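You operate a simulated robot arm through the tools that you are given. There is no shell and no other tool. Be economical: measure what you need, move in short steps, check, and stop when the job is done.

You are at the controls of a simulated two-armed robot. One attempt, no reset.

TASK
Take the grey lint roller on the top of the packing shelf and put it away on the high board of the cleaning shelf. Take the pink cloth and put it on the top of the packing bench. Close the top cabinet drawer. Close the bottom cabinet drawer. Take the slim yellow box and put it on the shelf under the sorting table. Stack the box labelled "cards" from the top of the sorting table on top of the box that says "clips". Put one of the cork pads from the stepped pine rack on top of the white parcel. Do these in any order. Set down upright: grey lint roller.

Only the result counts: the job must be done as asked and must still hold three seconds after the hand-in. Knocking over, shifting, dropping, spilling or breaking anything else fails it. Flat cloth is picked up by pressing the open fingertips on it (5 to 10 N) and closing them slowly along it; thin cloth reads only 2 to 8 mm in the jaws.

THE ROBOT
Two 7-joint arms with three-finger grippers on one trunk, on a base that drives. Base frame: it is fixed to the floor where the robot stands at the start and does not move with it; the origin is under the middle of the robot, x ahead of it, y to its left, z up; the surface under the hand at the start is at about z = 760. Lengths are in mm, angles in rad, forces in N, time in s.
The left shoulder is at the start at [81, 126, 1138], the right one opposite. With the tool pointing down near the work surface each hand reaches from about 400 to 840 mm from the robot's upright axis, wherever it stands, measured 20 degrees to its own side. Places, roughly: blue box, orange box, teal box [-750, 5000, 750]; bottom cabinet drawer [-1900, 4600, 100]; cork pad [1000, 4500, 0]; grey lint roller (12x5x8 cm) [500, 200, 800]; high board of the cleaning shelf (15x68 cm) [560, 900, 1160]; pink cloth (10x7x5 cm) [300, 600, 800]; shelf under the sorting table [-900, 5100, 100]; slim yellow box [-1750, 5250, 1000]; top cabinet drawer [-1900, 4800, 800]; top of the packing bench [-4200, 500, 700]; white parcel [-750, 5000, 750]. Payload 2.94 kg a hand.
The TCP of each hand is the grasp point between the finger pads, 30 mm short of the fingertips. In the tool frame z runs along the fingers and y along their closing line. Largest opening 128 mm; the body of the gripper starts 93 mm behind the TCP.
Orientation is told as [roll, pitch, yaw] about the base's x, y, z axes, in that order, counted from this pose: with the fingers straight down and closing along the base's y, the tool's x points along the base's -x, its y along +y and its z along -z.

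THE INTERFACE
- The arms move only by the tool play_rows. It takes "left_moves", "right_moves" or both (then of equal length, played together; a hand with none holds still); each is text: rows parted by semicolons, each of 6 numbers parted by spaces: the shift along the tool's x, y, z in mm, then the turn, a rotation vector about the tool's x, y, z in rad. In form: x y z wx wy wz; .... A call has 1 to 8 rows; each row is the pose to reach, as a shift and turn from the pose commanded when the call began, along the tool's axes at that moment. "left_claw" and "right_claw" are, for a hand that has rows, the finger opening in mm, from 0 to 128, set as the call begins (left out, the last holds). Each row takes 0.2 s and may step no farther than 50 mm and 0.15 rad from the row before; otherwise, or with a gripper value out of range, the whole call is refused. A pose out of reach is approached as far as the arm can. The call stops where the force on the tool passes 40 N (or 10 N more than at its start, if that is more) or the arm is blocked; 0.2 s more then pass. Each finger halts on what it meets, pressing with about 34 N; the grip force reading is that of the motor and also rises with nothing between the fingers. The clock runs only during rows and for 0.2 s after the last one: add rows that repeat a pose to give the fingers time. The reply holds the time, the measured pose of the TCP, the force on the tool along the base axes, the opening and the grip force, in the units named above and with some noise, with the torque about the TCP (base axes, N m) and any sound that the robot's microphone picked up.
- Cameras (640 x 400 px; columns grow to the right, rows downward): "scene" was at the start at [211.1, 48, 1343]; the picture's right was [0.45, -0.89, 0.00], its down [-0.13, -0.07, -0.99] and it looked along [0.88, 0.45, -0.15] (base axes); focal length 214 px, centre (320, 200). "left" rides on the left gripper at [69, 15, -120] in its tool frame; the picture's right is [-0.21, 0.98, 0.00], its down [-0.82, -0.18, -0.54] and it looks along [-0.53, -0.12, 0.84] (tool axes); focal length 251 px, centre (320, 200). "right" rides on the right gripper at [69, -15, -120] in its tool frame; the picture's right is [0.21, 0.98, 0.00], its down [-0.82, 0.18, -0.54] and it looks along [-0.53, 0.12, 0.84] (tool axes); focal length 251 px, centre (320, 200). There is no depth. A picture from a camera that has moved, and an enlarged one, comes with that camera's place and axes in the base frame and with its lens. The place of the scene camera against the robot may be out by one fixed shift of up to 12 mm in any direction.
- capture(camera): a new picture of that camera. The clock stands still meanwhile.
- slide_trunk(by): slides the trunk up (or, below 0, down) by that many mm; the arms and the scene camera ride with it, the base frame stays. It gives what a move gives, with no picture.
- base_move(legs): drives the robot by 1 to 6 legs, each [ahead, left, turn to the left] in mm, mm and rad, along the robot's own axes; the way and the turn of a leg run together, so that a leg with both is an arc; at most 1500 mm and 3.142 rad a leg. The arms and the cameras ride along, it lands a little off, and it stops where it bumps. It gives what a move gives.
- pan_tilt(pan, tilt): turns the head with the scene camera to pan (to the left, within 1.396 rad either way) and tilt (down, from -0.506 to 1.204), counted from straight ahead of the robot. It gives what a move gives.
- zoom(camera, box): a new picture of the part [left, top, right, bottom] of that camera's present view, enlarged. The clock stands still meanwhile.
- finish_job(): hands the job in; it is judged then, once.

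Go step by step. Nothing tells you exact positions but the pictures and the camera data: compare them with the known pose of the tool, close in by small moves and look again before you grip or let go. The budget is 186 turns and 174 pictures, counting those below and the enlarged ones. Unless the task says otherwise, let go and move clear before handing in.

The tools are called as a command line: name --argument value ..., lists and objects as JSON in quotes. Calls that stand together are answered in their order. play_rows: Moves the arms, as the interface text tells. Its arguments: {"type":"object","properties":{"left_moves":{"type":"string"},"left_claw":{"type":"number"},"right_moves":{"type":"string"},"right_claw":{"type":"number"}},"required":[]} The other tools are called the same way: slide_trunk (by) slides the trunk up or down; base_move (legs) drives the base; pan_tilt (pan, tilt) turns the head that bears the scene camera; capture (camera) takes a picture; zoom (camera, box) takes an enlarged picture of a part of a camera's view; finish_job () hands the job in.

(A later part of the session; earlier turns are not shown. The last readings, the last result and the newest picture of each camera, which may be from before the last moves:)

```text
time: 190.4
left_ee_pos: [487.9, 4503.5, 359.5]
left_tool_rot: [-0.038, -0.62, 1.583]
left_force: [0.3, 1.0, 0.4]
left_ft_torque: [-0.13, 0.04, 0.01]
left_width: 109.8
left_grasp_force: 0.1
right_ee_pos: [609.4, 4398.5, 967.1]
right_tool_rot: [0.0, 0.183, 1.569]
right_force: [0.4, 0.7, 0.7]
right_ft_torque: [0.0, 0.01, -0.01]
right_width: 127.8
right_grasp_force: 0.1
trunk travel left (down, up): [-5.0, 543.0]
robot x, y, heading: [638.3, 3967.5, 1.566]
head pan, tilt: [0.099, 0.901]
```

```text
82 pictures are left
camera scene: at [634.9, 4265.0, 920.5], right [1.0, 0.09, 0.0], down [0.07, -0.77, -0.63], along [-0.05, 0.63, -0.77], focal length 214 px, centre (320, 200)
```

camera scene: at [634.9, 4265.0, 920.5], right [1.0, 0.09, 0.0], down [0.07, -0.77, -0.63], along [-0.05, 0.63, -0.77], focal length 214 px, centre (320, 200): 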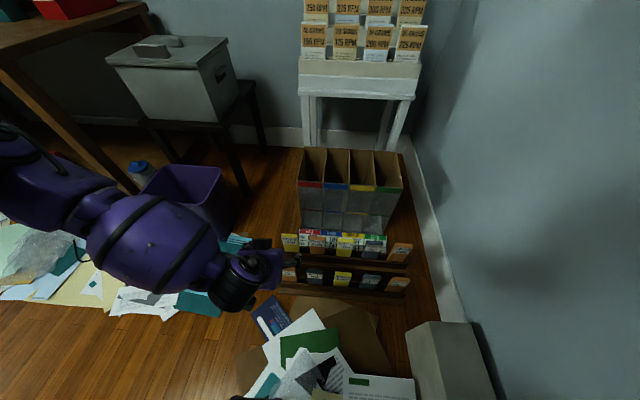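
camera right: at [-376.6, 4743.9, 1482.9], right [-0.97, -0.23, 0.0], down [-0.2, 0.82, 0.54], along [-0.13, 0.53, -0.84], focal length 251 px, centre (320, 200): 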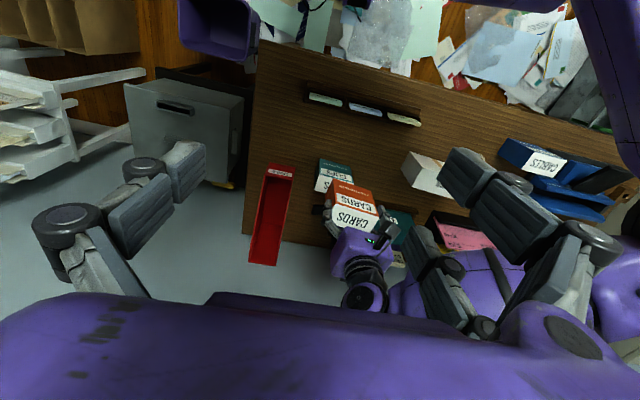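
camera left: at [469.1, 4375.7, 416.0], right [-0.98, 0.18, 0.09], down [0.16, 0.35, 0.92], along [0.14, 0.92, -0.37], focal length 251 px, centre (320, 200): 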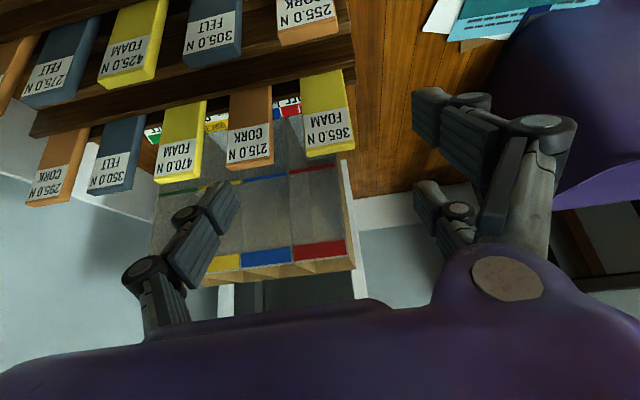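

Triangulated: pad top edge centre at (491, 4555, z≈165), 62 mm wide. I'll close in 70% of the way with an 84 mm opening and check.

play_rows --left_moves "20 -1 40 -0.02 0 0; 40 -2 80 -0.038 0 0; 58 -2 118 -0.038 0 0; 72 -3 147 -0.038 0 0" --left_claw 84

capture --camera "left"

zoom --camera "scene" --box '[200, 200, 420, 340]'

```text
time: 191.4
left_ee_pos: [427.9, 4524.8, 296.5]
left_tool_rot: [0.002, -0.614, 1.582]
left_force: [-0.4, 0.0, 1.0]
left_ft_torque: [0.02, -0.01, 0.02]
left_width: 83.8
left_grasp_force: 0.0
left hand out of reach, approached as far as the arm can: row 1, 2, 3, 4
right_ee_pos: [608.6, 4398.5, 966.9]
right_tool_rot: [0.002, 0.185, 1.569]
right_force: [0.0, 0.6, -0.2]
right_ft_torque: [-0.02, 0.0, 0.03]
right_width: 127.9
right_grasp_force: 0.1
trunk travel left (down, up): [-5.0, 543.0]
robot x, y, heading: [639.3, 3965.6, 1.563]
head pan, tilt: [0.099, 0.901]
```

```text
81 pictures are left
camera left: at [414.2, 4397.5, 354.1], right [-0.98, 0.17, 0.12], down [0.18, 0.36, 0.92], along [0.11, 0.92, -0.38], focal length 251 px, centre (320, 200)
```

left: 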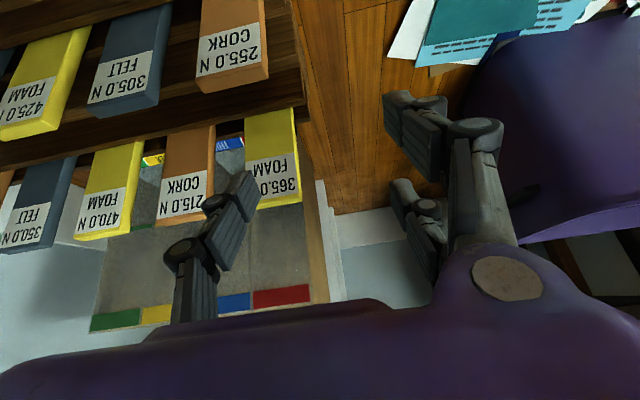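

```text
2.86 times, centred on (310, 270) of scene
camera zoom: at [634.9, 4264.9, 920.5], right [1.0, 0.09, 0.0], down [0.07, -0.77, -0.63], along [-0.06, 0.63, -0.77], focal length 613 px, centre (349, 0)
```

zoom: 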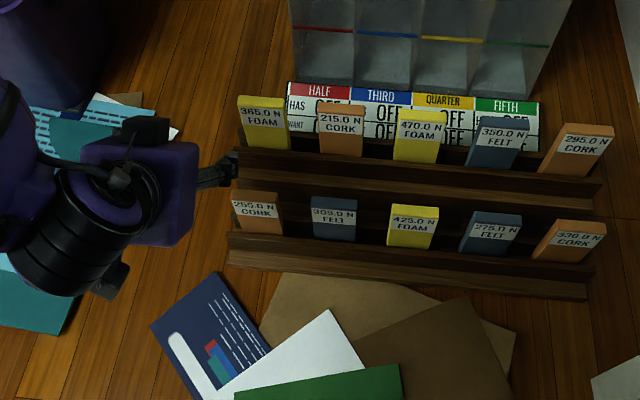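

The arm runs out of reach this close in. I'll raise the hand, turn the base slightly right and back up to get a better working distance.

play_rows --left_moves "-25 0 -40 0 0 0; -50 0 -80 0 0 0; -75 0 -115 0 0 0; -95 0 -140 0 0 0"

base_move --legs '[[-120, 30, -0.25]]'

capture --camera "left"

```text
time: 192.4
left_ee_pos: [427.9, 4520.1, 464.5]
left_tool_rot: [0.003, -0.613, 1.581]
left_force: [0.3, 0.2, -0.3]
left_ft_torque: [0.0, 0.0, 0.05]
left_width: 84.1
left_grasp_force: 0.1
right_ee_pos: [608.6, 4399.3, 967.4]
right_tool_rot: [0.002, 0.184, 1.569]
right_force: [-0.3, 0.4, 0.7]
right_ft_torque: [0.05, 0.03, -0.04]
right_width: 127.9
right_grasp_force: 0.1
trunk travel left (down, up): [-5.0, 543.0]
robot x, y, heading: [635.4, 3969.1, 1.563]
head pan, tilt: [0.099, 0.901]
```

```text
time: 193.7
left_ee_pos: [532.7, 4445.7, 455.5]
left_tool_rot: [0.007, -0.601, 1.32]
left_force: [-0.4, -0.9, 0.5]
left_ft_torque: [0.0, 0.02, 0.01]
left_width: 83.9
left_grasp_force: 0.0
right_ee_pos: [679.6, 4291.9, 957.2]
right_tool_rot: [0.0, 0.212, 1.311]
right_force: [-0.1, -1.2, 0.6]
right_ft_torque: [0.03, -0.02, 0.01]
right_width: 127.9
right_grasp_force: 0.0
trunk travel left (down, up): [-5.0, 543.0]
robot x, y, heading: [592.0, 3852.2, 1.306]
head pan, tilt: [0.099, 0.901]
```

```text
79 pictures are left
camera left: at [487.8, 4326.4, 515.9], right [-0.9, 0.41, 0.13], down [0.27, 0.32, 0.91], along [0.33, 0.86, -0.4], focal length 251 px, centre (320, 200)
```

left: 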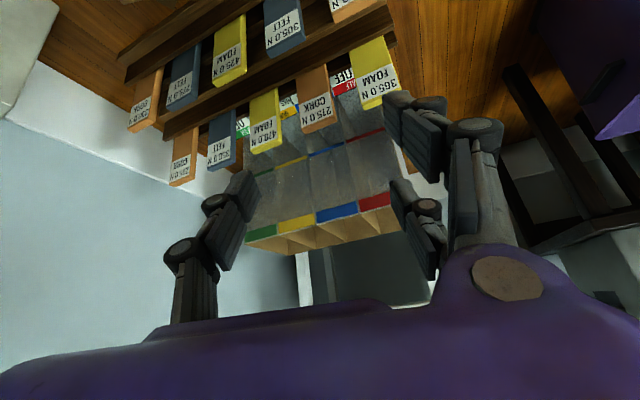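

Now move to a pre-grasp point 110 mm back along the finger axis, squaring the yaw to the pad.

play_rows --left_moves "19 8 34 -0.024 0 -0.034; 38 16 68 -0.047 0 -0.068; 57 24 102 -0.071 0 -0.102; 76 32 136 -0.095 0 -0.137; 95 41 170 -0.118 0 -0.17; 115 49 205 -0.142 0 -0.205; 115 49 205 -0.142 0 -0.205"

capture --camera "left"

```text
time: 195.3
left_ee_pos: [466.5, 4481.2, 260.7]
left_tool_rot: [0.007, -0.599, 1.571]
left_force: [-0.3, 0.2, -0.7]
left_ft_torque: [0.02, -0.02, -0.01]
left_width: 84.1
left_grasp_force: 0.0
left hand out of reach, approached as far as the arm can: row 5, 6, 7
right_ee_pos: [679.9, 4292.1, 956.0]
right_tool_rot: [0.003, 0.212, 1.311]
right_force: [-0.6, -0.3, 1.2]
right_ft_torque: [0.0, 0.01, -0.02]
right_width: 128.3
right_grasp_force: 0.1
trunk travel left (down, up): [-5.0, 543.0]
robot x, y, heading: [590.5, 3853.7, 1.308]
head pan, tilt: [0.099, 0.901]
```

```text
78 pictures are left
camera left: at [451.4, 4355.0, 320.1], right [-0.98, 0.17, 0.13], down [0.18, 0.37, 0.91], along [0.11, 0.91, -0.4], focal length 251 px, centre (320, 200)
```

left: 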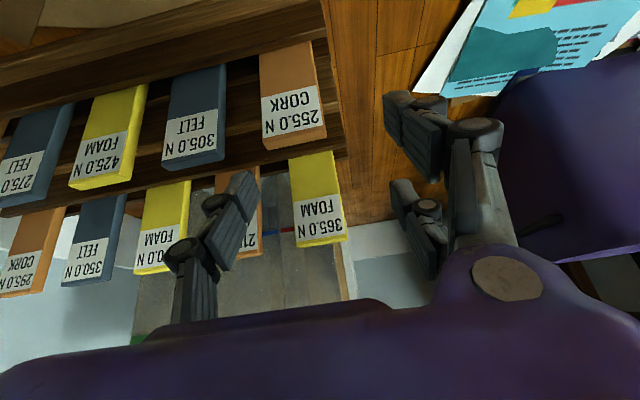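

The tilted hand runs out of reach low down. I'll test with the tool vertical just above the pad.

play_rows --left_moves "-7 -5 12 0 0.12 0; -14 -10 24 0 0.24 0; -21 -15 37 0 0.36 0; -28 -20 50 0 0.48 0; -35 -24 62 0 0.6 0; -35 -24 62 0 0.6 0"

capture --camera "left"

```text
time: 196.7
left_ee_pos: [470.6, 4529.8, 258.8]
left_tool_rot: [0.008, -0.002, 1.575]
left_force: [-0.4, 0.5, 0.4]
left_ft_torque: [0.02, 0.0, 0.01]
left_width: 83.9
left_grasp_force: 0.0
left hand out of reach, approached as far as the arm can: row 3, 4, 5, 6
right_ee_pos: [680.1, 4291.9, 956.7]
right_tool_rot: [0.002, 0.211, 1.309]
right_force: [0.2, 0.3, 0.1]
right_ft_torque: [0.0, -0.02, 0.02]
right_width: 128.1
right_grasp_force: 0.0
trunk travel left (down, up): [-5.0, 543.0]
robot x, y, heading: [589.9, 3846.3, 1.307]
head pan, tilt: [0.099, 0.901]
```

```text
77 pictures are left
camera left: at [456.8, 4458.6, 377.3], right [-0.98, 0.21, 0.01], down [0.18, 0.82, 0.54], along [0.11, 0.53, -0.84], focal length 251 px, centre (320, 200)
```

left: 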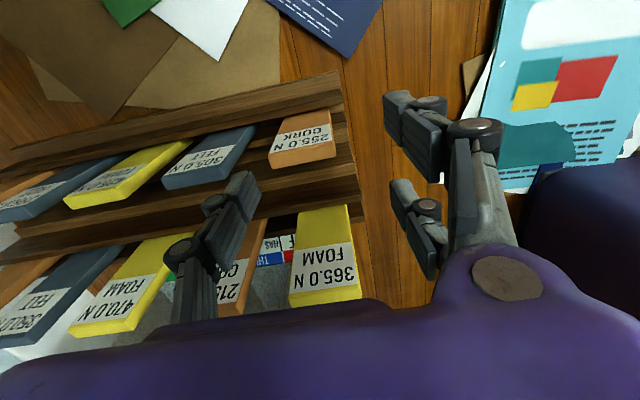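

The reach seems limited by wrist yaw. A better stance is facing +x from the left of the rack. I'll raise the hand and relocate.

play_rows --left_moves "0 0 -48 0 0 0; 0 0 -96 0 0 0; 0 0 -144 0 0 0; 0 0 -192 0 0 0; 0 0 -240 0 0 0; 0 0 -288 0 0 0; 0 0 -330 0 0 0"

base_move --legs '[[-29, 686, 0], [0, 0, -1.307], [0, 330, 0]]'

pan_tilt --pan 0.3 --tilt 0.8

capture --camera "scene"

```text
time: 198.3
left_ee_pos: [471.1, 4529.6, 586.9]
left_tool_rot: [0.008, 0.002, 1.575]
left_force: [-0.2, 0.0, 0.1]
left_ft_torque: [-0.01, -0.01, 0.0]
left_width: 83.9
left_grasp_force: 0.0
right_ee_pos: [681.0, 4291.7, 956.1]
right_tool_rot: [0.002, 0.212, 1.311]
right_force: [-1.2, 0.6, 0.5]
right_ft_torque: [0.0, 0.0, -0.02]
right_width: 128.1
right_grasp_force: 0.0
trunk travel left (down, up): [-5.0, 543.0]
robot x, y, heading: [589.3, 3843.3, 1.303]
head pan, tilt: [0.099, 0.901]
```

```text
time: 211.1
left_ee_pos: [536.8, 4624.7, 586.7]
left_tool_rot: [0.007, -0.002, 0.275]
left_force: [-0.4, 0.6, -0.1]
left_ft_torque: [0.01, 0.0, -0.01]
left_width: 84.0
left_grasp_force: 0.1
right_ee_pos: [362.8, 4361.6, 956.4]
right_tool_rot: [0.001, 0.211, 0.009]
right_force: [-0.2, 0.0, 0.3]
right_ft_torque: [-0.01, -0.03, -0.01]
right_width: 128.2
right_grasp_force: 0.0
trunk travel left (down, up): [-5.0, 543.0]
robot x, y, heading: [-87.0, 4329.6, 0.009]
head pan, tilt: [0.099, 0.901]
```

```text
time: 211.8
left_ee_pos: [536.7, 4625.1, 587.2]
left_tool_rot: [0.007, -0.003, 0.276]
left_force: [-0.3, 0.8, 0.0]
left_ft_torque: [0.0, 0.0, -0.03]
left_width: 84.0
left_grasp_force: 0.0
right_ee_pos: [363.0, 4360.0, 956.5]
right_tool_rot: [0.002, 0.211, 0.01]
right_force: [-0.4, 0.9, -0.6]
right_ft_torque: [0.02, 0.01, 0.01]
right_width: 127.9
right_grasp_force: 0.1
trunk travel left (down, up): [-5.0, 543.0]
robot x, y, heading: [-81.7, 4328.5, 0.007]
head pan, tilt: [0.3, 0.799]
```

```text
76 pictures are left
camera scene: at [228.0, 4360.8, 923.8], right [0.3, -0.95, 0.0], down [-0.68, -0.22, -0.7], along [0.66, 0.21, -0.72], focal length 214 px, centre (320, 200)
```

scene: 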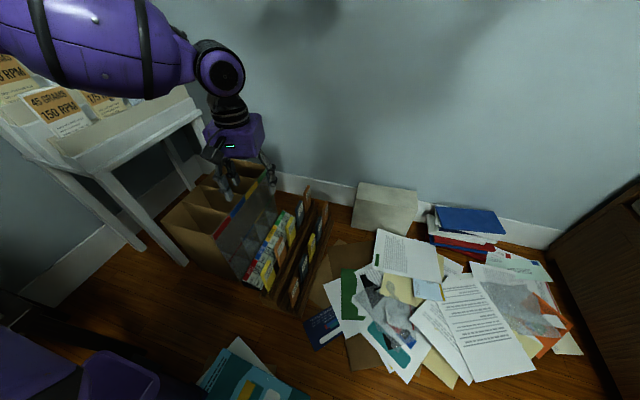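

I'll shift the base 70 mm away from the white stand for arm clearance, then turn the tool and descend over the pad.

base_move --legs '[[0, -75, -0.007]]'

play_rows --left_moves "8 0 10 0 0 -0.15; 16 0 20 0 0 -0.3; 24 0 30 0 0 -0.45; 32 0 40 0 0 -0.6; 38 0 50 0 0 -0.75; 44 0 60 0 0 -0.9; 44 0 70 0 0 -1.05; 44 0 80 0 0 -1.2"

capture --camera "left"

capture --camera "scene"

```text
time: 213.2
left_ee_pos: [539.3, 4545.0, 587.5]
left_tool_rot: [0.008, -0.001, 0.267]
left_force: [-0.2, -0.4, -0.5]
left_ft_torque: [-0.01, 0.0, -0.02]
left_width: 83.9
left_grasp_force: 0.1
right_ee_pos: [364.3, 4281.9, 956.3]
right_tool_rot: [0.002, 0.209, 0.003]
right_force: [0.0, 0.0, -0.4]
right_ft_torque: [0.0, -0.04, 0.02]
right_width: 128.3
right_grasp_force: 0.0
trunk travel left (down, up): [-5.0, 543.0]
robot x, y, heading: [-82.6, 4253.2, 0.002]
head pan, tilt: [0.3, 0.799]
```

```text
time: 214.9
left_ee_pos: [496.9, 4533.4, 506.7]
left_tool_rot: [0.002, -0.005, 1.47]
left_force: [0.4, -0.5, 0.4]
left_ft_torque: [-0.03, -0.02, 0.02]
left_width: 84.1
left_grasp_force: 0.0
right_ee_pos: [364.3, 4280.7, 955.4]
right_tool_rot: [0.0, 0.212, 0.002]
right_force: [-0.7, -0.2, 0.1]
right_ft_torque: [-0.02, -0.04, -0.02]
right_width: 127.8
right_grasp_force: 0.1
trunk travel left (down, up): [-5.0, 543.0]
robot x, y, heading: [-83.0, 4251.8, -0.001]
head pan, tilt: [0.3, 0.799]
```

```text
75 pictures are left
camera left: at [474.1, 4463.2, 624.9], right [-0.95, 0.31, 0.0], down [0.26, 0.8, 0.55], along [0.17, 0.52, -0.84], focal length 251 px, centre (320, 200)
```

left: 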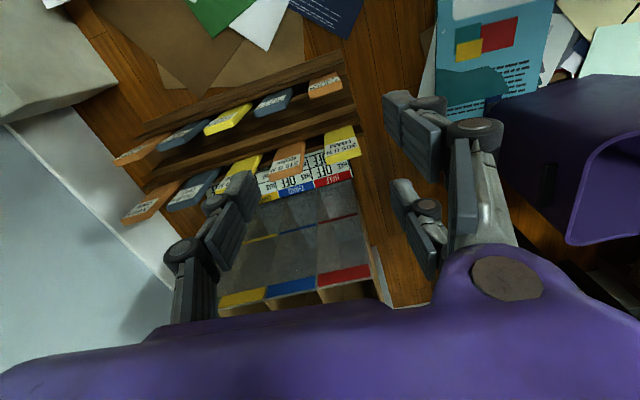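

```text
74 pictures are left
camera scene: at [228.6, 4282.6, 923.8], right [0.3, -0.96, 0.0], down [-0.69, -0.21, -0.7], along [0.67, 0.21, -0.72], focal length 214 px, centre (320, 200)
```

scene: 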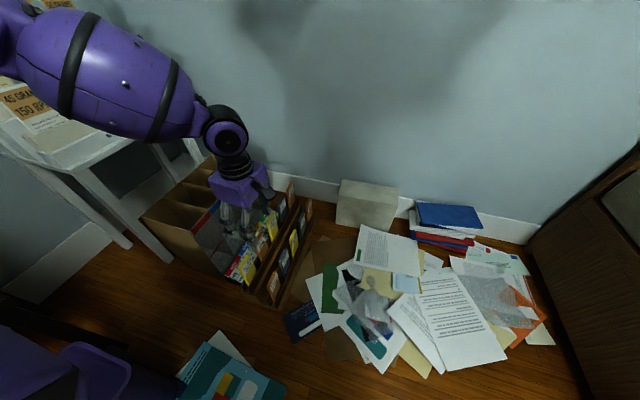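

The pad runs from (4525, z95) to (4549, z165), leaning back ~19°. I'll descend to a pre-grasp point with 0.5 rad forward tilt.

play_rows --left_moves "5 0 43 0 -0.07 -0.014; 10 1 86 0 -0.14 -0.028; 15 1 129 0 -0.21 -0.042; 20 2 172 0 -0.28 -0.056; 26 2 215 0 -0.35 -0.07; 31 2 256 0 -0.42 -0.085; 36 2 296 0 -0.5 -0.1; 36 2 296 0 -0.5 -0.1"

capture --camera "left"

```text
time: 216.8
left_ee_pos: [459.4, 4573.8, 298.3]
left_tool_rot: [-0.027, -0.506, 1.576]
left_force: [0.4, -0.7, 0.2]
left_ft_torque: [0.02, 0.0, 0.01]
left_width: 84.0
left_grasp_force: 0.1
left hand out of reach, approached as far as the arm can: row 5, 6, 7, 8
right_ee_pos: [363.8, 4280.7, 956.8]
right_tool_rot: [0.003, 0.211, 0.002]
right_force: [0.0, 0.3, 0.5]
right_ft_torque: [0.02, 0.02, 0.0]
right_width: 128.3
right_grasp_force: 0.1
trunk travel left (down, up): [-5.0, 543.0]
robot x, y, heading: [-87.2, 4252.3, -0.002]
head pan, tilt: [0.3, 0.799]
```

```text
73 pictures are left
camera left: at [441.2, 4453.0, 369.2], right [-0.98, 0.2, 0.08], down [0.16, 0.46, 0.88], along [0.13, 0.87, -0.48], focal length 251 px, centre (320, 200)
```

left: 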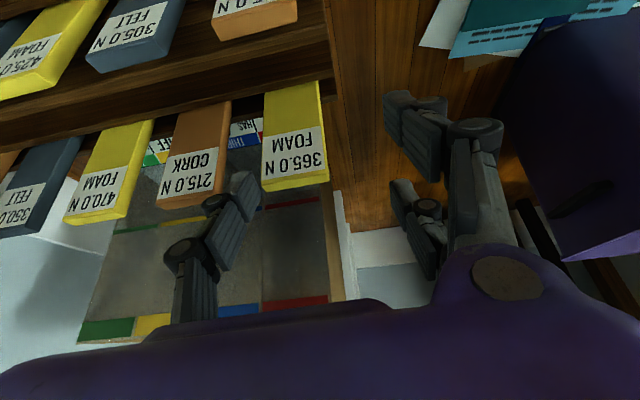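

Low reach is better farther out. I'll straighten the tool, back up 130 mm, and retry vertically.

play_rows --left_moves "0 0 -5 -0.005 0.1 0; 0 0 -10 -0.01 0.2 0; 0 0 -15 -0.02 0.3 0; 0 0 -20 -0.027 0.4 0; 0 0 -25 -0.027 0.5 0"

base_move --legs '[[-140, -10, 0]]'

play_rows --left_moves "5 -35 0 0 0 0; 10 -70 0 0 0 0; 15 -105 0 0 0 0; 20 -140 0 0 0 0; 20 -170 0 0 0 0; 20 -170 40 0 0 0; 20 -170 80 0 0 0; 20 -170 80 0 0 0"

capture --camera "left"

```text
time: 217.9
left_ee_pos: [458.4, 4561.7, 320.8]
left_tool_rot: [0.001, -0.006, 1.569]
left_force: [-0.6, 0.4, -0.1]
left_ft_torque: [-0.02, 0.03, 0.03]
left_width: 83.9
left_grasp_force: 0.1
right_ee_pos: [364.7, 4280.6, 955.6]
right_tool_rot: [0.001, 0.213, 0.002]
right_force: [0.1, 0.2, 0.3]
right_ft_torque: [-0.02, -0.05, 0.01]
right_width: 128.1
right_grasp_force: 0.1
trunk travel left (down, up): [-5.0, 543.0]
robot x, y, heading: [-86.0, 4254.1, 0.002]
head pan, tilt: [0.3, 0.799]
```

```text
time: 219.3
left_ee_pos: [319.1, 4552.8, 319.9]
left_tool_rot: [0.001, -0.006, 1.572]
left_force: [0.1, 0.8, -0.1]
left_ft_torque: [-0.01, -0.04, 0.0]
left_width: 83.9
left_grasp_force: 0.0
right_ee_pos: [225.0, 4271.8, 956.5]
right_tool_rot: [0.002, 0.211, 0.005]
right_force: [-0.9, 0.3, 0.6]
right_ft_torque: [0.01, -0.05, -0.04]
right_width: 128.1
right_grasp_force: 0.0
trunk travel left (down, up): [-5.0, 543.0]
robot x, y, heading: [-220.4, 4244.1, 0.007]
head pan, tilt: [0.3, 0.799]
```

```text
time: 221.1
left_ee_pos: [446.2, 4555.9, 289.8]
left_tool_rot: [-0.001, -0.006, 1.572]
left_force: [-0.8, 0.0, 0.5]
left_ft_torque: [0.0, 0.04, -0.01]
left_width: 84.0
left_grasp_force: 0.0
left hand out of reach, approached as far as the arm can: row 5, 6, 7, 8
right_ee_pos: [226.1, 4271.4, 956.2]
right_tool_rot: [0.001, 0.211, 0.008]
right_force: [-0.1, 0.0, -0.3]
right_ft_torque: [0.02, 0.0, -0.01]
right_width: 128.2
right_grasp_force: 0.0
trunk travel left (down, up): [-5.0, 543.0]
robot x, y, heading: [-221.9, 4242.2, 0.002]
head pan, tilt: [0.3, 0.799]
```

```text
72 pictures are left
camera left: at [431.1, 4482.9, 408.3], right [-0.98, 0.21, 0.0], down [0.18, 0.82, 0.55], along [0.11, 0.53, -0.84], focal length 251 px, centre (320, 200)
```

left: 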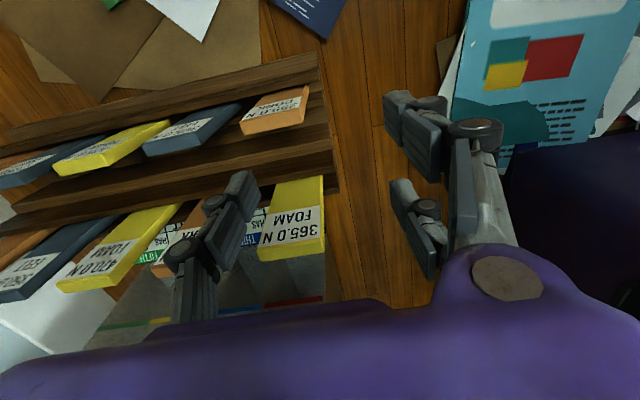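

The limit looks like it allows lower heights closer in. I'll test with the hand about 460 mm ahead of the base.

play_rows --left_moves "0 0 -40 0 0 0; 8 45 -60 0 0 0; 12 90 -60 0 0 0; 16 135 -60 0 0 0; 20 180 -60 0 0 0; 22 205 -60 0 0 0"

base_move --legs '[[250, 0, 0]]'

play_rows --left_moves "0 0 40 0 0 0; 0 0 80 0 0 0; 0 0 120 0 0 0; 0 0 150 0 0 0; 0 0 150 0 0 0"

capture --camera "left"

```text
time: 222.5
left_ee_pos: [238.5, 4533.0, 349.5]
left_tool_rot: [0.001, -0.006, 1.573]
left_force: [0.2, 0.2, -0.2]
left_ft_torque: [0.02, -0.03, 0.0]
left_width: 84.0
left_grasp_force: 0.1
right_ee_pos: [225.4, 4271.5, 955.7]
right_tool_rot: [0.001, 0.211, 0.006]
right_force: [0.0, -0.1, 1.0]
right_ft_torque: [-0.01, 0.02, 0.0]
right_width: 127.9
right_grasp_force: 0.0
trunk travel left (down, up): [-5.0, 543.0]
robot x, y, heading: [-224.9, 4240.0, 0.002]
head pan, tilt: [0.3, 0.799]
```

```text
time: 224.3
left_ee_pos: [488.4, 4529.1, 350.1]
left_tool_rot: [0.002, -0.007, 1.567]
left_force: [0.2, -0.2, -0.5]
left_ft_torque: [0.01, 0.02, -0.01]
left_width: 84.0
left_grasp_force: 0.1
right_ee_pos: [472.8, 4268.5, 955.8]
right_tool_rot: [0.002, 0.211, -0.001]
right_force: [0.5, 0.2, 0.2]
right_ft_torque: [0.0, 0.02, 0.04]
right_width: 128.0
right_grasp_force: 0.0
trunk travel left (down, up): [-5.0, 543.0]
robot x, y, heading: [22.5, 4243.6, -0.001]
head pan, tilt: [0.3, 0.799]
```

```text
time: 225.5
left_ee_pos: [496.1, 4534.2, 206.6]
left_tool_rot: [0.008, -0.005, 1.565]
left_force: [0.2, 0.3, 0.6]
left_ft_torque: [0.03, 0.0, 0.01]
left_width: 83.7
left_grasp_force: 0.1
left hand out of reach, approached as far as the arm can: row 4, 5
right_ee_pos: [472.7, 4269.6, 955.2]
right_tool_rot: [0.001, 0.211, 0.0]
right_force: [-0.5, 0.4, -0.3]
right_ft_torque: [-0.04, 0.0, 0.02]
right_width: 127.9
right_grasp_force: 0.1
trunk travel left (down, up): [-5.0, 543.0]
robot x, y, heading: [21.4, 4245.4, -0.001]
head pan, tilt: [0.3, 0.799]
```

```text
71 pictures are left
camera left: at [480.4, 4463.0, 325.3], right [-0.98, 0.22, 0.01], down [0.19, 0.82, 0.54], along [0.11, 0.53, -0.84], focal length 251 px, centre (320, 200)
```

left: 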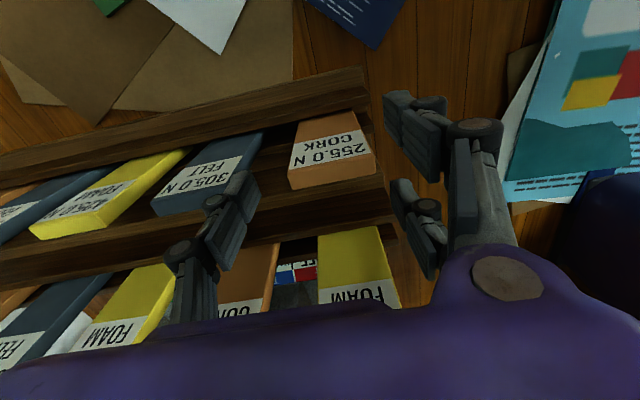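

z≈207 works closer in. The pad's top is at z≈165, so I need about 35 mm more; I'll bring the base still closer.

play_rows --left_moves "15 40 -20 0 0 0; 40 86 -30 0 0 0"

base_move --legs '[[85, 60, 0]]'

capture --camera "left"

```text
refused: row 2 steps farther than a row can; nothing moved
```

```text
time: 226.7
left_ee_pos: [580.9, 4593.2, 205.8]
left_tool_rot: [0.008, -0.005, 1.567]
left_force: [-0.4, 0.2, -0.4]
left_ft_torque: [-0.01, -0.01, 0.0]
left_width: 83.8
left_grasp_force: 0.1
right_ee_pos: [557.0, 4330.0, 956.2]
right_tool_rot: [0.003, 0.21, -0.002]
right_force: [1.4, 0.3, 0.4]
right_ft_torque: [0.0, 0.04, 0.0]
right_width: 128.2
right_grasp_force: 0.2
trunk travel left (down, up): [-5.0, 543.0]
robot x, y, heading: [106.0, 4301.1, -0.004]
head pan, tilt: [0.3, 0.799]
```

```text
70 pictures are left
camera left: at [565.4, 4522.1, 325.3], right [-0.98, 0.22, 0.01], down [0.19, 0.82, 0.54], along [0.11, 0.53, -0.84], focal length 251 px, centre (320, 200)
```

left: 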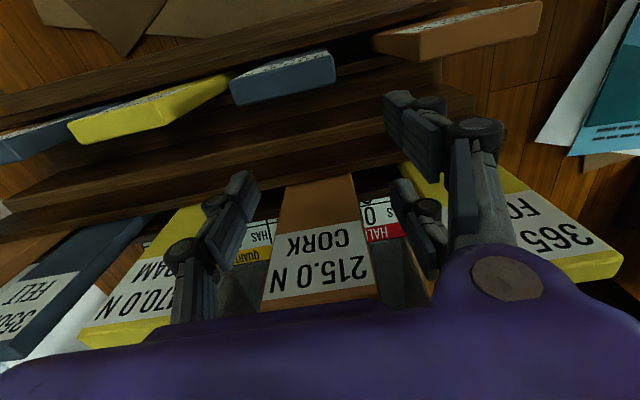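

The arm row was refused but the base moved; luckily nothing was touched, and the hand now straddles the back-row CORK 215 pad, which is higher and easier. I'll move in toward it by 22 mm and check.

play_rows --left_moves "-11 2 0 0 0 0; -22 2 0 0 0 0"

capture --camera "left"

zoom --camera "scene" --box '[180, 80, 380, 260]'

```text
time: 227.3
left_ee_pos: [577.9, 4616.0, 208.0]
left_tool_rot: [0.008, -0.006, 1.566]
left_force: [-0.5, 0.6, 0.8]
left_ft_torque: [-0.01, -0.03, -0.03]
left_width: 84.1
left_grasp_force: 0.0
right_ee_pos: [556.2, 4329.5, 956.6]
right_tool_rot: [0.001, 0.212, 0.001]
right_force: [0.7, -0.2, 0.1]
right_ft_torque: [0.02, -0.04, 0.0]
right_width: 127.7
right_grasp_force: 0.0
trunk travel left (down, up): [-5.0, 543.0]
robot x, y, heading: [111.2, 4301.8, -0.0]
head pan, tilt: [0.3, 0.799]
```

```text
69 pictures are left
camera left: at [563.1, 4544.5, 326.1], right [-0.98, 0.22, 0.01], down [0.19, 0.82, 0.54], along [0.11, 0.53, -0.84], focal length 251 px, centre (320, 200)
```

left: 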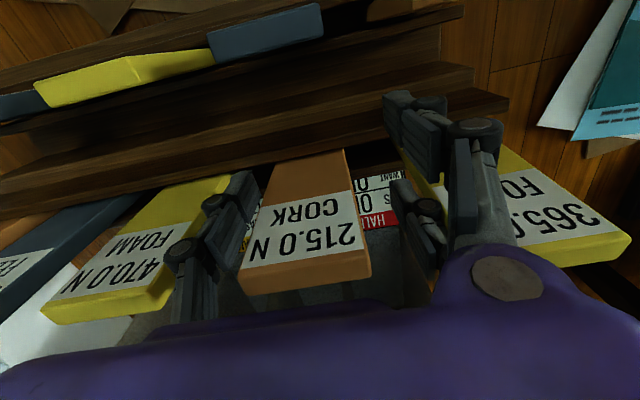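

```text
2.22 times, centred on (280, 170) of scene
camera zoom: at [421.7, 4331.0, 923.9], right [0.29, -0.96, 0.0], down [-0.69, -0.21, -0.7], along [0.67, 0.2, -0.72], focal length 477 px, centre (409, 267)
```

zoom: 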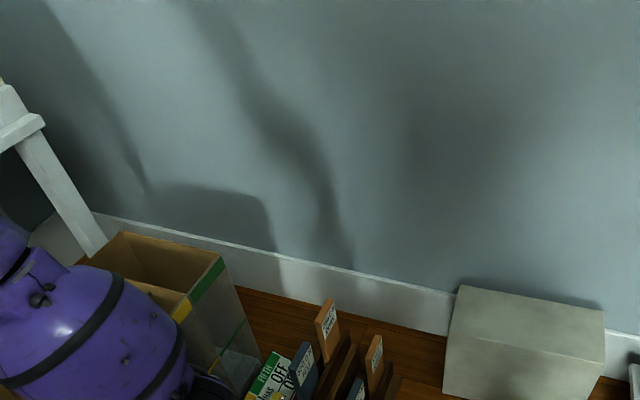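

The pad plane is still ~20 mm farther at this height, and 7 mm to +x. I'll adjust and close on it.

play_rows --left_moves "0 -7 0 0 0 0; -10 -7 0 0 0 0; -20 -7 0 0 0 0"

play_rows --left_moves "0 0 0 0 0 0; 0 0 0 0 0 0; 0 0 0 0 0 0" --left_claw 30

capture --camera "left"

```text
time: 228.1
left_ee_pos: [586.9, 4636.7, 207.2]
left_tool_rot: [0.008, -0.006, 1.565]
left_force: [0.2, -0.4, -0.6]
left_ft_torque: [-0.02, 0.0, 0.02]
left_width: 84.0
left_grasp_force: 0.0
right_ee_pos: [557.3, 4328.4, 957.7]
right_tool_rot: [0.002, 0.211, 0.0]
right_force: [0.1, -0.4, 0.1]
right_ft_torque: [-0.01, 0.0, -0.02]
right_width: 127.7
right_grasp_force: 0.0
trunk travel left (down, up): [-5.0, 543.0]
robot x, y, heading: [105.7, 4305.0, -0.002]
head pan, tilt: [0.3, 0.799]
```

```text
time: 228.9
left_ee_pos: [585.2, 4636.9, 207.2]
left_tool_rot: [0.007, -0.006, 1.565]
left_force: [0.7, 0.1, 1.0]
left_ft_torque: [0.0, -0.02, -0.01]
left_width: 29.9
left_grasp_force: 0.8
right_ee_pos: [557.5, 4329.1, 955.9]
right_tool_rot: [0.001, 0.213, 0.001]
right_force: [0.2, -0.4, -0.1]
right_ft_torque: [0.0, -0.01, 0.0]
right_width: 127.8
right_grasp_force: 0.0
trunk travel left (down, up): [-5.0, 543.0]
robot x, y, heading: [110.3, 4303.2, -0.005]
head pan, tilt: [0.3, 0.799]
```

```text
67 pictures are left
camera left: at [571.4, 4564.3, 326.5], right [-0.98, 0.22, 0.01], down [0.19, 0.82, 0.54], along [0.11, 0.53, -0.84], focal length 251 px, centre (320, 200)
```

left: 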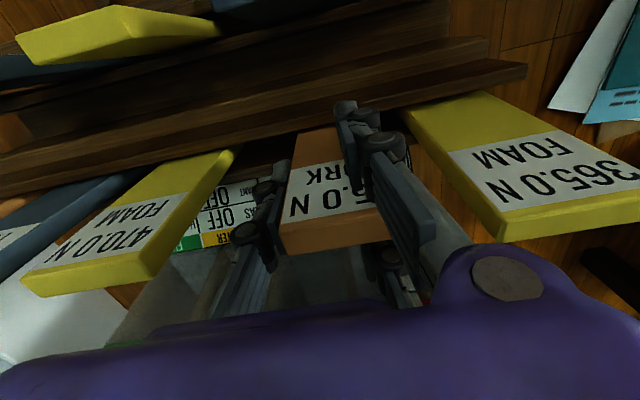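

The grip missed: one side of this gripper has two digits that straddled the thin pad. I must grip the pad across its thickness instead. Open, back out, rise, and turn the tool to close along y.

play_rows --left_moves "0 0 0 0 0 0; 0 0 0 0 0 0; 0 0 0 0 0 0; 22 4 0 0 0 0; 45 6 0 0 0 0; 45 6 -40 0 0 0; 45 6 -80 0 0 0; 45 6 -125 0 0 0" --left_claw 84

play_rows --left_moves "0 0 0 0 0 0.15; 0 0 0 0 0 0.3; 0 0 0 0 0 0.45; 0 0 0 0 0 0.6; 0 0 0 0 0 0.75; 0 0 0 0 0 0.9; 0 0 0 0 0 1.05; 0 0 0 0 0 1.2"

play_rows --left_moves "0 0 0 0 0 0.15; 0 0 0 0 0 0.3; 0 0 0 0 0 0.365; 0 0 0 0 0 0.365" --left_claw 70

capture --camera "left"

```text
time: 230.7
left_ee_pos: [581.8, 4590.9, 330.9]
left_tool_rot: [0.01, -0.004, 1.566]
left_force: [0.5, 0.1, 0.9]
left_ft_torque: [-0.01, 0.02, 0.0]
left_width: 83.9
left_grasp_force: 0.1
right_ee_pos: [557.5, 4330.1, 956.5]
right_tool_rot: [0.001, 0.211, 0.0]
right_force: [-1.1, 0.0, 0.2]
right_ft_torque: [-0.02, 0.02, 0.03]
right_width: 128.0
right_grasp_force: 0.1
trunk travel left (down, up): [-5.0, 543.0]
robot x, y, heading: [107.3, 4301.6, -0.002]
head pan, tilt: [0.3, 0.799]
```

```text
time: 232.5
left_ee_pos: [581.1, 4589.9, 331.3]
left_tool_rot: [0.006, 0.005, 0.365]
left_force: [0.1, -0.3, -0.2]
left_ft_torque: [-0.02, -0.01, 0.01]
left_width: 84.1
left_grasp_force: 0.2
right_ee_pos: [558.3, 4328.9, 956.0]
right_tool_rot: [0.003, 0.211, 0.0]
right_force: [-0.2, 0.5, -0.5]
right_ft_torque: [-0.01, -0.03, 0.01]
right_width: 128.0
right_grasp_force: 0.0
trunk travel left (down, up): [-5.0, 543.0]
robot x, y, heading: [105.8, 4304.3, -0.005]
head pan, tilt: [0.3, 0.799]
```

```text
time: 233.5
left_ee_pos: [581.2, 4590.0, 330.5]
left_tool_rot: [0.005, 0.009, 0.0]
left_force: [0.0, -0.5, -0.1]
left_ft_torque: [-0.04, -0.02, 0.02]
left_width: 70.0
left_grasp_force: 0.0
right_ee_pos: [556.3, 4328.5, 956.4]
right_tool_rot: [0.003, 0.211, 0.0]
right_force: [-0.6, -0.4, 0.1]
right_ft_torque: [0.02, 0.0, 0.0]
right_width: 128.1
right_grasp_force: 0.1
trunk travel left (down, up): [-5.0, 543.0]
robot x, y, heading: [106.8, 4301.3, -0.002]
head pan, tilt: [0.3, 0.799]
```

```text
66 pictures are left
camera left: at [512.0, 4602.5, 450.9], right [0.21, 0.98, 0.0], down [0.83, -0.18, 0.53], along [0.52, -0.11, -0.85], focal length 251 px, centre (320, 200)
```

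left: 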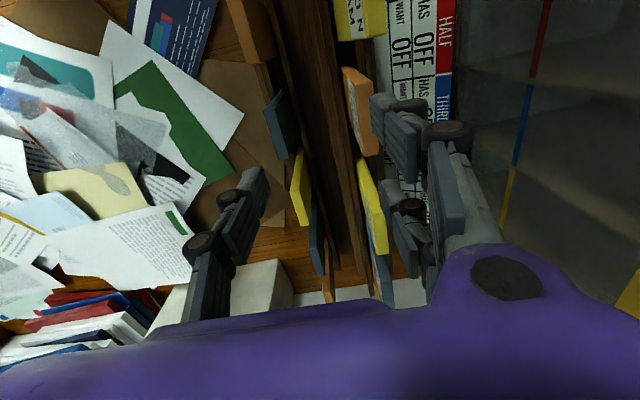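

The side view shows the pad edge-on. I'll align over it and check once before descending.

play_rows --left_moves "5 20 10 0 0 0; 11 39 25 0 0 0; 11 39 55 0 0 0" --left_claw 58

capture --camera "left"

```text
time: 234.3
left_ee_pos: [570.0, 4628.7, 275.8]
left_tool_rot: [0.006, 0.006, 0.0]
left_force: [-1.0, 0.2, 0.0]
left_ft_torque: [0.0, 0.0, -0.05]
left_width: 57.9
left_grasp_force: 0.1
right_ee_pos: [557.2, 4328.9, 955.5]
right_tool_rot: [0.001, 0.211, -0.001]
right_force: [-0.3, -0.8, 0.9]
right_ft_torque: [-0.01, -0.02, -0.03]
right_width: 127.8
right_grasp_force: 0.1
trunk travel left (down, up): [-5.0, 543.0]
robot x, y, heading: [109.6, 4303.8, -0.0]
head pan, tilt: [0.3, 0.799]
```

```text
65 pictures are left
camera left: at [501.7, 4642.4, 395.3], right [0.21, 0.98, 0.0], down [0.83, -0.18, 0.53], along [0.52, -0.11, -0.85], focal length 251 px, centre (320, 200)
```

left: 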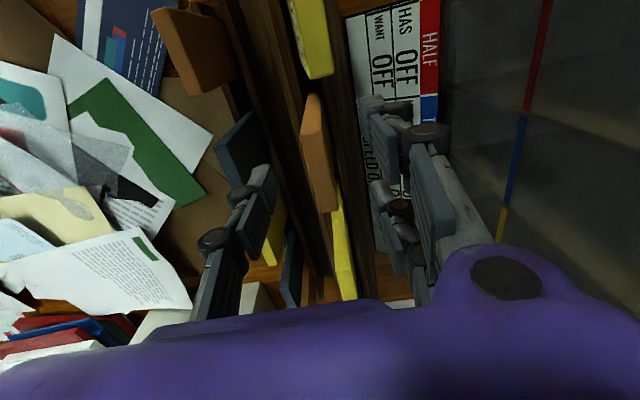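

Well centred. Descend to z≈216, close, and lift slightly.

play_rows --left_moves "5 0 20 0 0 0; 6 -1 40 0 0 0; 6 -2 60 0 0 0; 6 -2 60 0 0 0"

play_rows --left_moves "0 0 0 0 0 0; 0 0 0 0 0 0; 0 0 0 0 0 0; 0 0 0 0 0 0" --left_claw 0

capture --camera "left"

```text
time: 235.3
left_ee_pos: [562.8, 4629.1, 216.4]
left_tool_rot: [0.005, 0.009, 0.002]
left_force: [-0.8, 0.8, -0.3]
left_ft_torque: [0.01, 0.01, 0.02]
left_width: 57.8
left_grasp_force: 0.0
right_ee_pos: [557.1, 4330.0, 956.1]
right_tool_rot: [0.004, 0.212, -0.001]
right_force: [0.2, -0.3, 0.7]
right_ft_torque: [-0.01, 0.01, 0.01]
right_width: 128.1
right_grasp_force: 0.0
trunk travel left (down, up): [-5.0, 543.0]
robot x, y, heading: [109.9, 4302.6, -0.001]
head pan, tilt: [0.3, 0.799]
```

```text
time: 236.3
left_ee_pos: [562.8, 4628.0, 217.5]
left_tool_rot: [0.004, 0.01, 0.001]
left_force: [-0.3, 0.1, 0.5]
left_ft_torque: [0.05, 0.03, 0.01]
left_width: 12.9
left_grasp_force: 34.4
right_ee_pos: [556.4, 4328.8, 957.1]
right_tool_rot: [0.002, 0.21, -0.001]
right_force: [1.6, 0.0, 0.6]
right_ft_torque: [-0.04, 0.01, 0.03]
right_width: 128.0
right_grasp_force: 0.0
trunk travel left (down, up): [-5.0, 543.0]
robot x, y, heading: [105.9, 4302.0, 0.0]
head pan, tilt: [0.3, 0.799]
```

```text
64 pictures are left
camera left: at [494.0, 4640.8, 336.1], right [0.21, 0.98, 0.0], down [0.83, -0.18, 0.53], along [0.52, -0.11, -0.85], focal length 251 px, centre (320, 200)
```

left: 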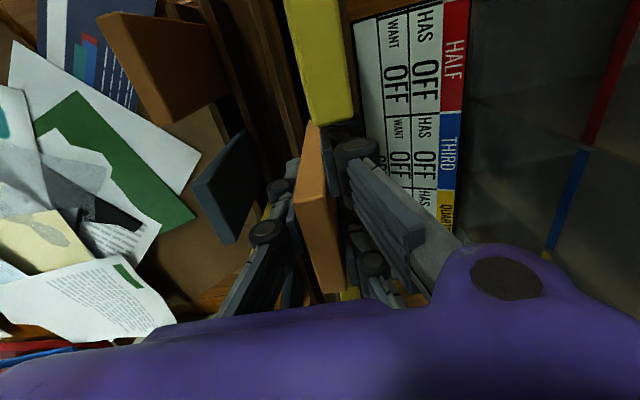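

Gripped (13 mm). Lifting it straight out of the rack.

play_rows --left_moves "0 0 -8 0 0 0; 0 0 -20 0 0 0; 0 0 -40 0 0 0; 0 0 -65 0 0 0; 0 0 -95 0 0 0; 0 0 -130 0 0 0; 0 0 -170 0 0 0; 0 0 -210 0 0 0"

capture --camera "left"

capture --camera "scene"

```text
time: 238.1
left_ee_pos: [561.3, 4627.0, 424.8]
left_tool_rot: [0.005, 0.012, 0.0]
left_force: [1.0, 0.5, 0.0]
left_ft_torque: [-0.01, -0.01, 0.01]
left_width: 13.0
left_grasp_force: 34.0
right_ee_pos: [556.8, 4330.0, 956.4]
right_tool_rot: [0.004, 0.211, -0.001]
right_force: [-0.2, 0.2, 0.2]
right_ft_torque: [-0.03, 0.01, -0.03]
right_width: 127.8
right_grasp_force: 0.1
trunk travel left (down, up): [-5.0, 543.0]
robot x, y, heading: [107.2, 4302.4, -0.001]
head pan, tilt: [0.3, 0.799]
```

```text
63 pictures are left
camera left: at [493.6, 4640.0, 545.0], right [0.21, 0.98, 0.0], down [0.83, -0.18, 0.53], along [0.52, -0.11, -0.85], focal length 251 px, centre (320, 200)
```

left: 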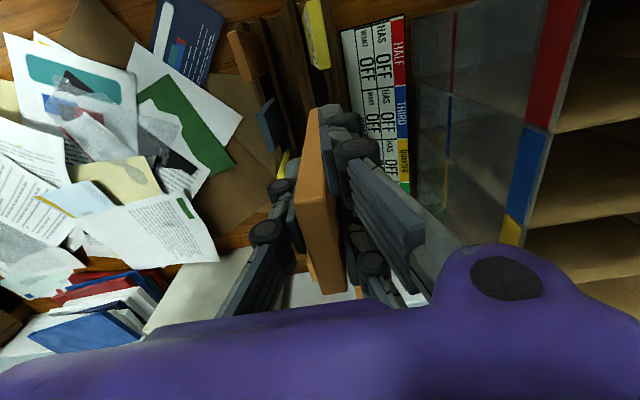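

```text
62 pictures are left
camera scene: at [408.3, 4374.2, 955.9], right [0.72, -0.69, 0.0], down [-0.29, -0.3, -0.91], along [0.63, 0.65, -0.42], focal length 214 px, centre (320, 200)
```

scene: 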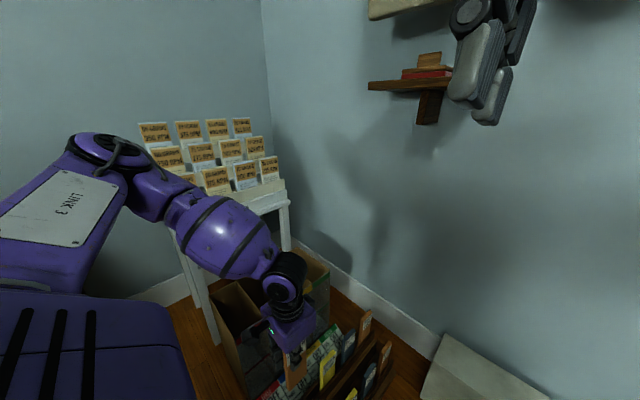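

The pad is held. I'll back away from the rack, raise the trunk and the hand, and turn to face the sorting table.

base_move --legs '[[-300, -150, 0]]'

slide_trunk --by 350

play_rows --left_moves "0 0 -45 0 0 0; 0 0 -90 0 0 0; 0 0 -135 0 0 0; 0 0 -180 0 0 0; 0 0 -220 0 0 0"

base_move --legs '[[0, 0, 1.571], [0, 400, 0]]'

pan_tilt --pan 0.25 --tilt 0.6

capture --camera "scene"

```text
time: 240.3
left_ee_pos: [263.7, 4477.5, 426.0]
left_tool_rot: [0.005, 0.006, 0.002]
left_force: [0.4, -0.2, -0.9]
left_ft_torque: [0.02, 0.0, 0.01]
left_width: 12.9
left_grasp_force: 33.5
right_ee_pos: [257.4, 4180.4, 956.3]
right_tool_rot: [0.001, 0.21, 0.001]
right_force: [-0.7, 0.2, 0.2]
right_ft_torque: [-0.02, -0.02, 0.0]
right_width: 128.0
right_grasp_force: 0.1
trunk travel left (down, up): [-5.0, 543.0]
robot x, y, heading: [-190.8, 4151.2, -0.002]
head pan, tilt: [0.3, 0.799]
```

```text
time: 243.7
left_ee_pos: [263.6, 4476.2, 775.9]
left_tool_rot: [0.006, 0.007, 0.002]
left_force: [-0.7, -0.4, -0.5]
left_ft_torque: [0.0, 0.02, 0.01]
left_width: 13.1
left_grasp_force: 33.0
right_ee_pos: [257.2, 4179.6, 1306.5]
right_tool_rot: [-0.001, 0.211, -0.001]
right_force: [0.8, -0.2, -0.4]
right_ft_torque: [0.04, -0.02, 0.0]
right_width: 128.0
right_grasp_force: 0.1
trunk travel left (down, up): [-355.0, 193.0]
robot x, y, heading: [-193.4, 4150.5, 0.0]
head pan, tilt: [0.3, 0.799]
```

```text
time: 244.9
left_ee_pos: [265.8, 4473.4, 996.2]
left_tool_rot: [0.006, 0.009, 0.003]
left_force: [0.0, 0.2, -1.2]
left_ft_torque: [0.0, 0.0, -0.02]
left_width: 13.5
left_grasp_force: 33.8
right_ee_pos: [257.6, 4178.7, 1305.3]
right_tool_rot: [0.002, 0.21, 0.002]
right_force: [0.0, 0.9, 0.3]
right_ft_torque: [0.01, -0.04, 0.0]
right_width: 128.1
right_grasp_force: 0.1
trunk travel left (down, up): [-355.0, 193.0]
robot x, y, heading: [-190.1, 4153.1, -0.001]
head pan, tilt: [0.3, 0.799]
```

```text
time: 252.7
left_ee_pos: [-903.7, 4621.1, 996.6]
left_tool_rot: [0.005, 0.01, 1.556]
left_force: [-0.3, 0.3, -0.8]
left_ft_torque: [0.0, -0.02, 0.02]
left_width: 13.1
left_grasp_force: 33.8
right_ee_pos: [-608.8, 4607.2, 1305.4]
right_tool_rot: [0.002, 0.21, 1.556]
right_force: [0.3, -1.6, -0.5]
right_ft_torque: [-0.01, 0.01, -0.02]
right_width: 128.1
right_grasp_force: 0.1
trunk travel left (down, up): [-355.0, 193.0]
robot x, y, heading: [-587.2, 4158.1, 1.559]
head pan, tilt: [0.3, 0.799]
```

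```text
time: 253.5
left_ee_pos: [-902.2, 4619.8, 995.8]
left_tool_rot: [0.006, 0.008, 1.558]
left_force: [0.2, 0.5, -0.2]
left_ft_torque: [0.01, 0.0, -0.01]
left_width: 13.1
left_grasp_force: 34.1
right_ee_pos: [-609.3, 4606.7, 1305.9]
right_tool_rot: [0.001, 0.211, 1.555]
right_force: [0.5, -0.1, -1.1]
right_ft_torque: [0.0, -0.02, -0.01]
right_width: 128.0
right_grasp_force: 0.1
trunk travel left (down, up): [-355.0, 193.0]
robot x, y, heading: [-587.5, 4157.6, 1.551]
head pan, tilt: [0.25, 0.6]
```

```text
61 pictures are left
camera scene: at [-600.7, 4372.5, 1301.4], right [0.97, 0.23, 0.0], down [0.13, -0.55, -0.82], along [-0.19, 0.8, -0.57], focal length 214 px, centre (320, 200)
```

scene: 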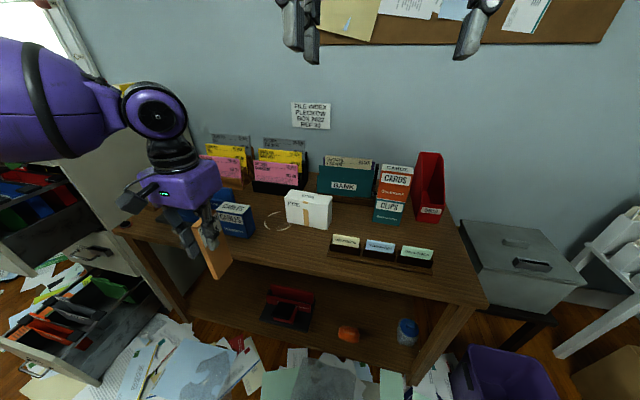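

I'll drive ahead 300 and measure the parcel with the hand cameras.

base_move --legs '[[310, 0, 0.015]]'

capture --camera "left"

capture --camera "right"

zoom --camera "scene" --box '[100, 150, 400, 350]'

```text
time: 255.6
left_ee_pos: [-905.5, 4931.7, 994.5]
left_tool_rot: [0.007, 0.008, 1.57]
left_force: [0.8, -0.7, 0.0]
left_ft_torque: [0.0, 0.01, -0.02]
left_width: 13.1
left_grasp_force: 34.6
right_ee_pos: [-611.3, 4920.8, 1307.7]
right_tool_rot: [0.003, 0.211, 1.569]
right_force: [0.5, 0.1, 0.1]
right_ft_torque: [-0.03, 0.02, 0.0]
right_width: 128.1
right_grasp_force: 0.1
trunk travel left (down, up): [-355.0, 193.0]
robot x, y, heading: [-583.4, 4470.1, 1.56]
head pan, tilt: [0.25, 0.6]
```

```text
60 pictures are left
camera left: at [-921.2, 4861.0, 1115.7], right [-0.98, 0.22, 0.0], down [0.18, 0.83, 0.53], along [0.11, 0.52, -0.85], focal length 251 px, centre (320, 200)
```

left: 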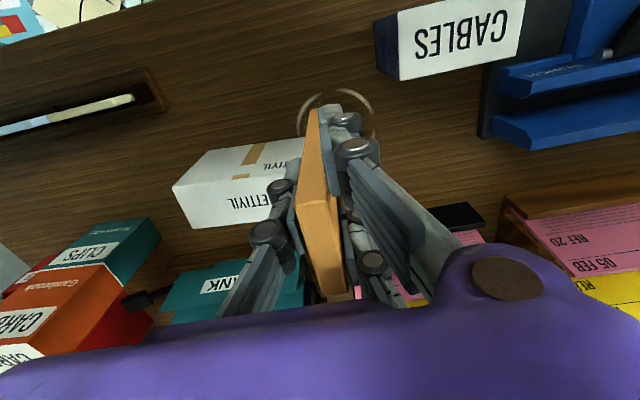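

```text
59 pictures are left
camera right: at [-594.9, 4879.7, 1438.9], right [-0.98, -0.21, 0.05], down [-0.18, 0.92, 0.36], along [-0.12, 0.34, -0.93], focal length 251 px, centre (320, 200)
```

right: 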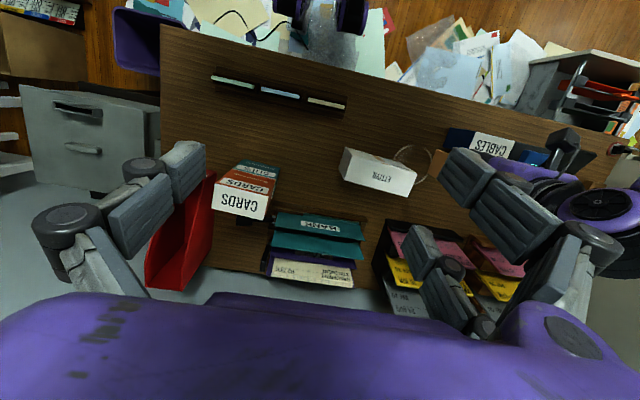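

```text
2.00 times, centred on (250, 250) of scene
camera zoom: at [-599.9, 4686.8, 1301.5], right [0.97, 0.24, 0.0], down [0.14, -0.55, -0.83], along [-0.2, 0.8, -0.56], focal length 429 px, centre (460, 100)
```

zoom: 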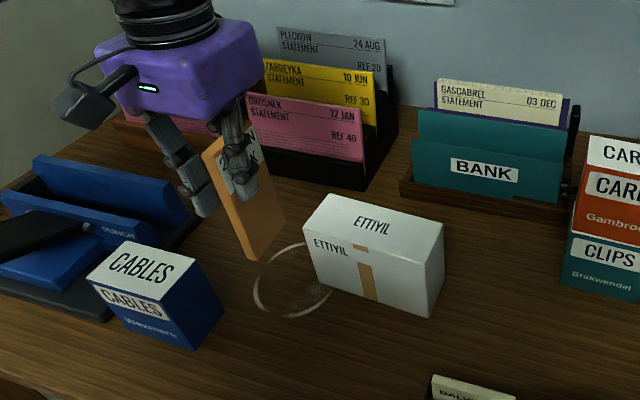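

zoom --camera "right" --box '[310, 120, 450, 220]'

```text
4.00 times, centred on (380, 170) of right
camera zoom: at [-594.9, 4879.7, 1438.9], right [-0.98, -0.21, 0.05], down [-0.18, 0.92, 0.36], along [-0.12, 0.34, -0.93], focal length 1006 px, centre (80, 320)
```

zoom: 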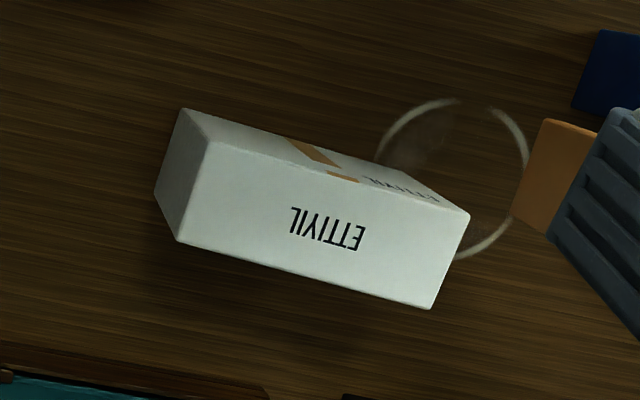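

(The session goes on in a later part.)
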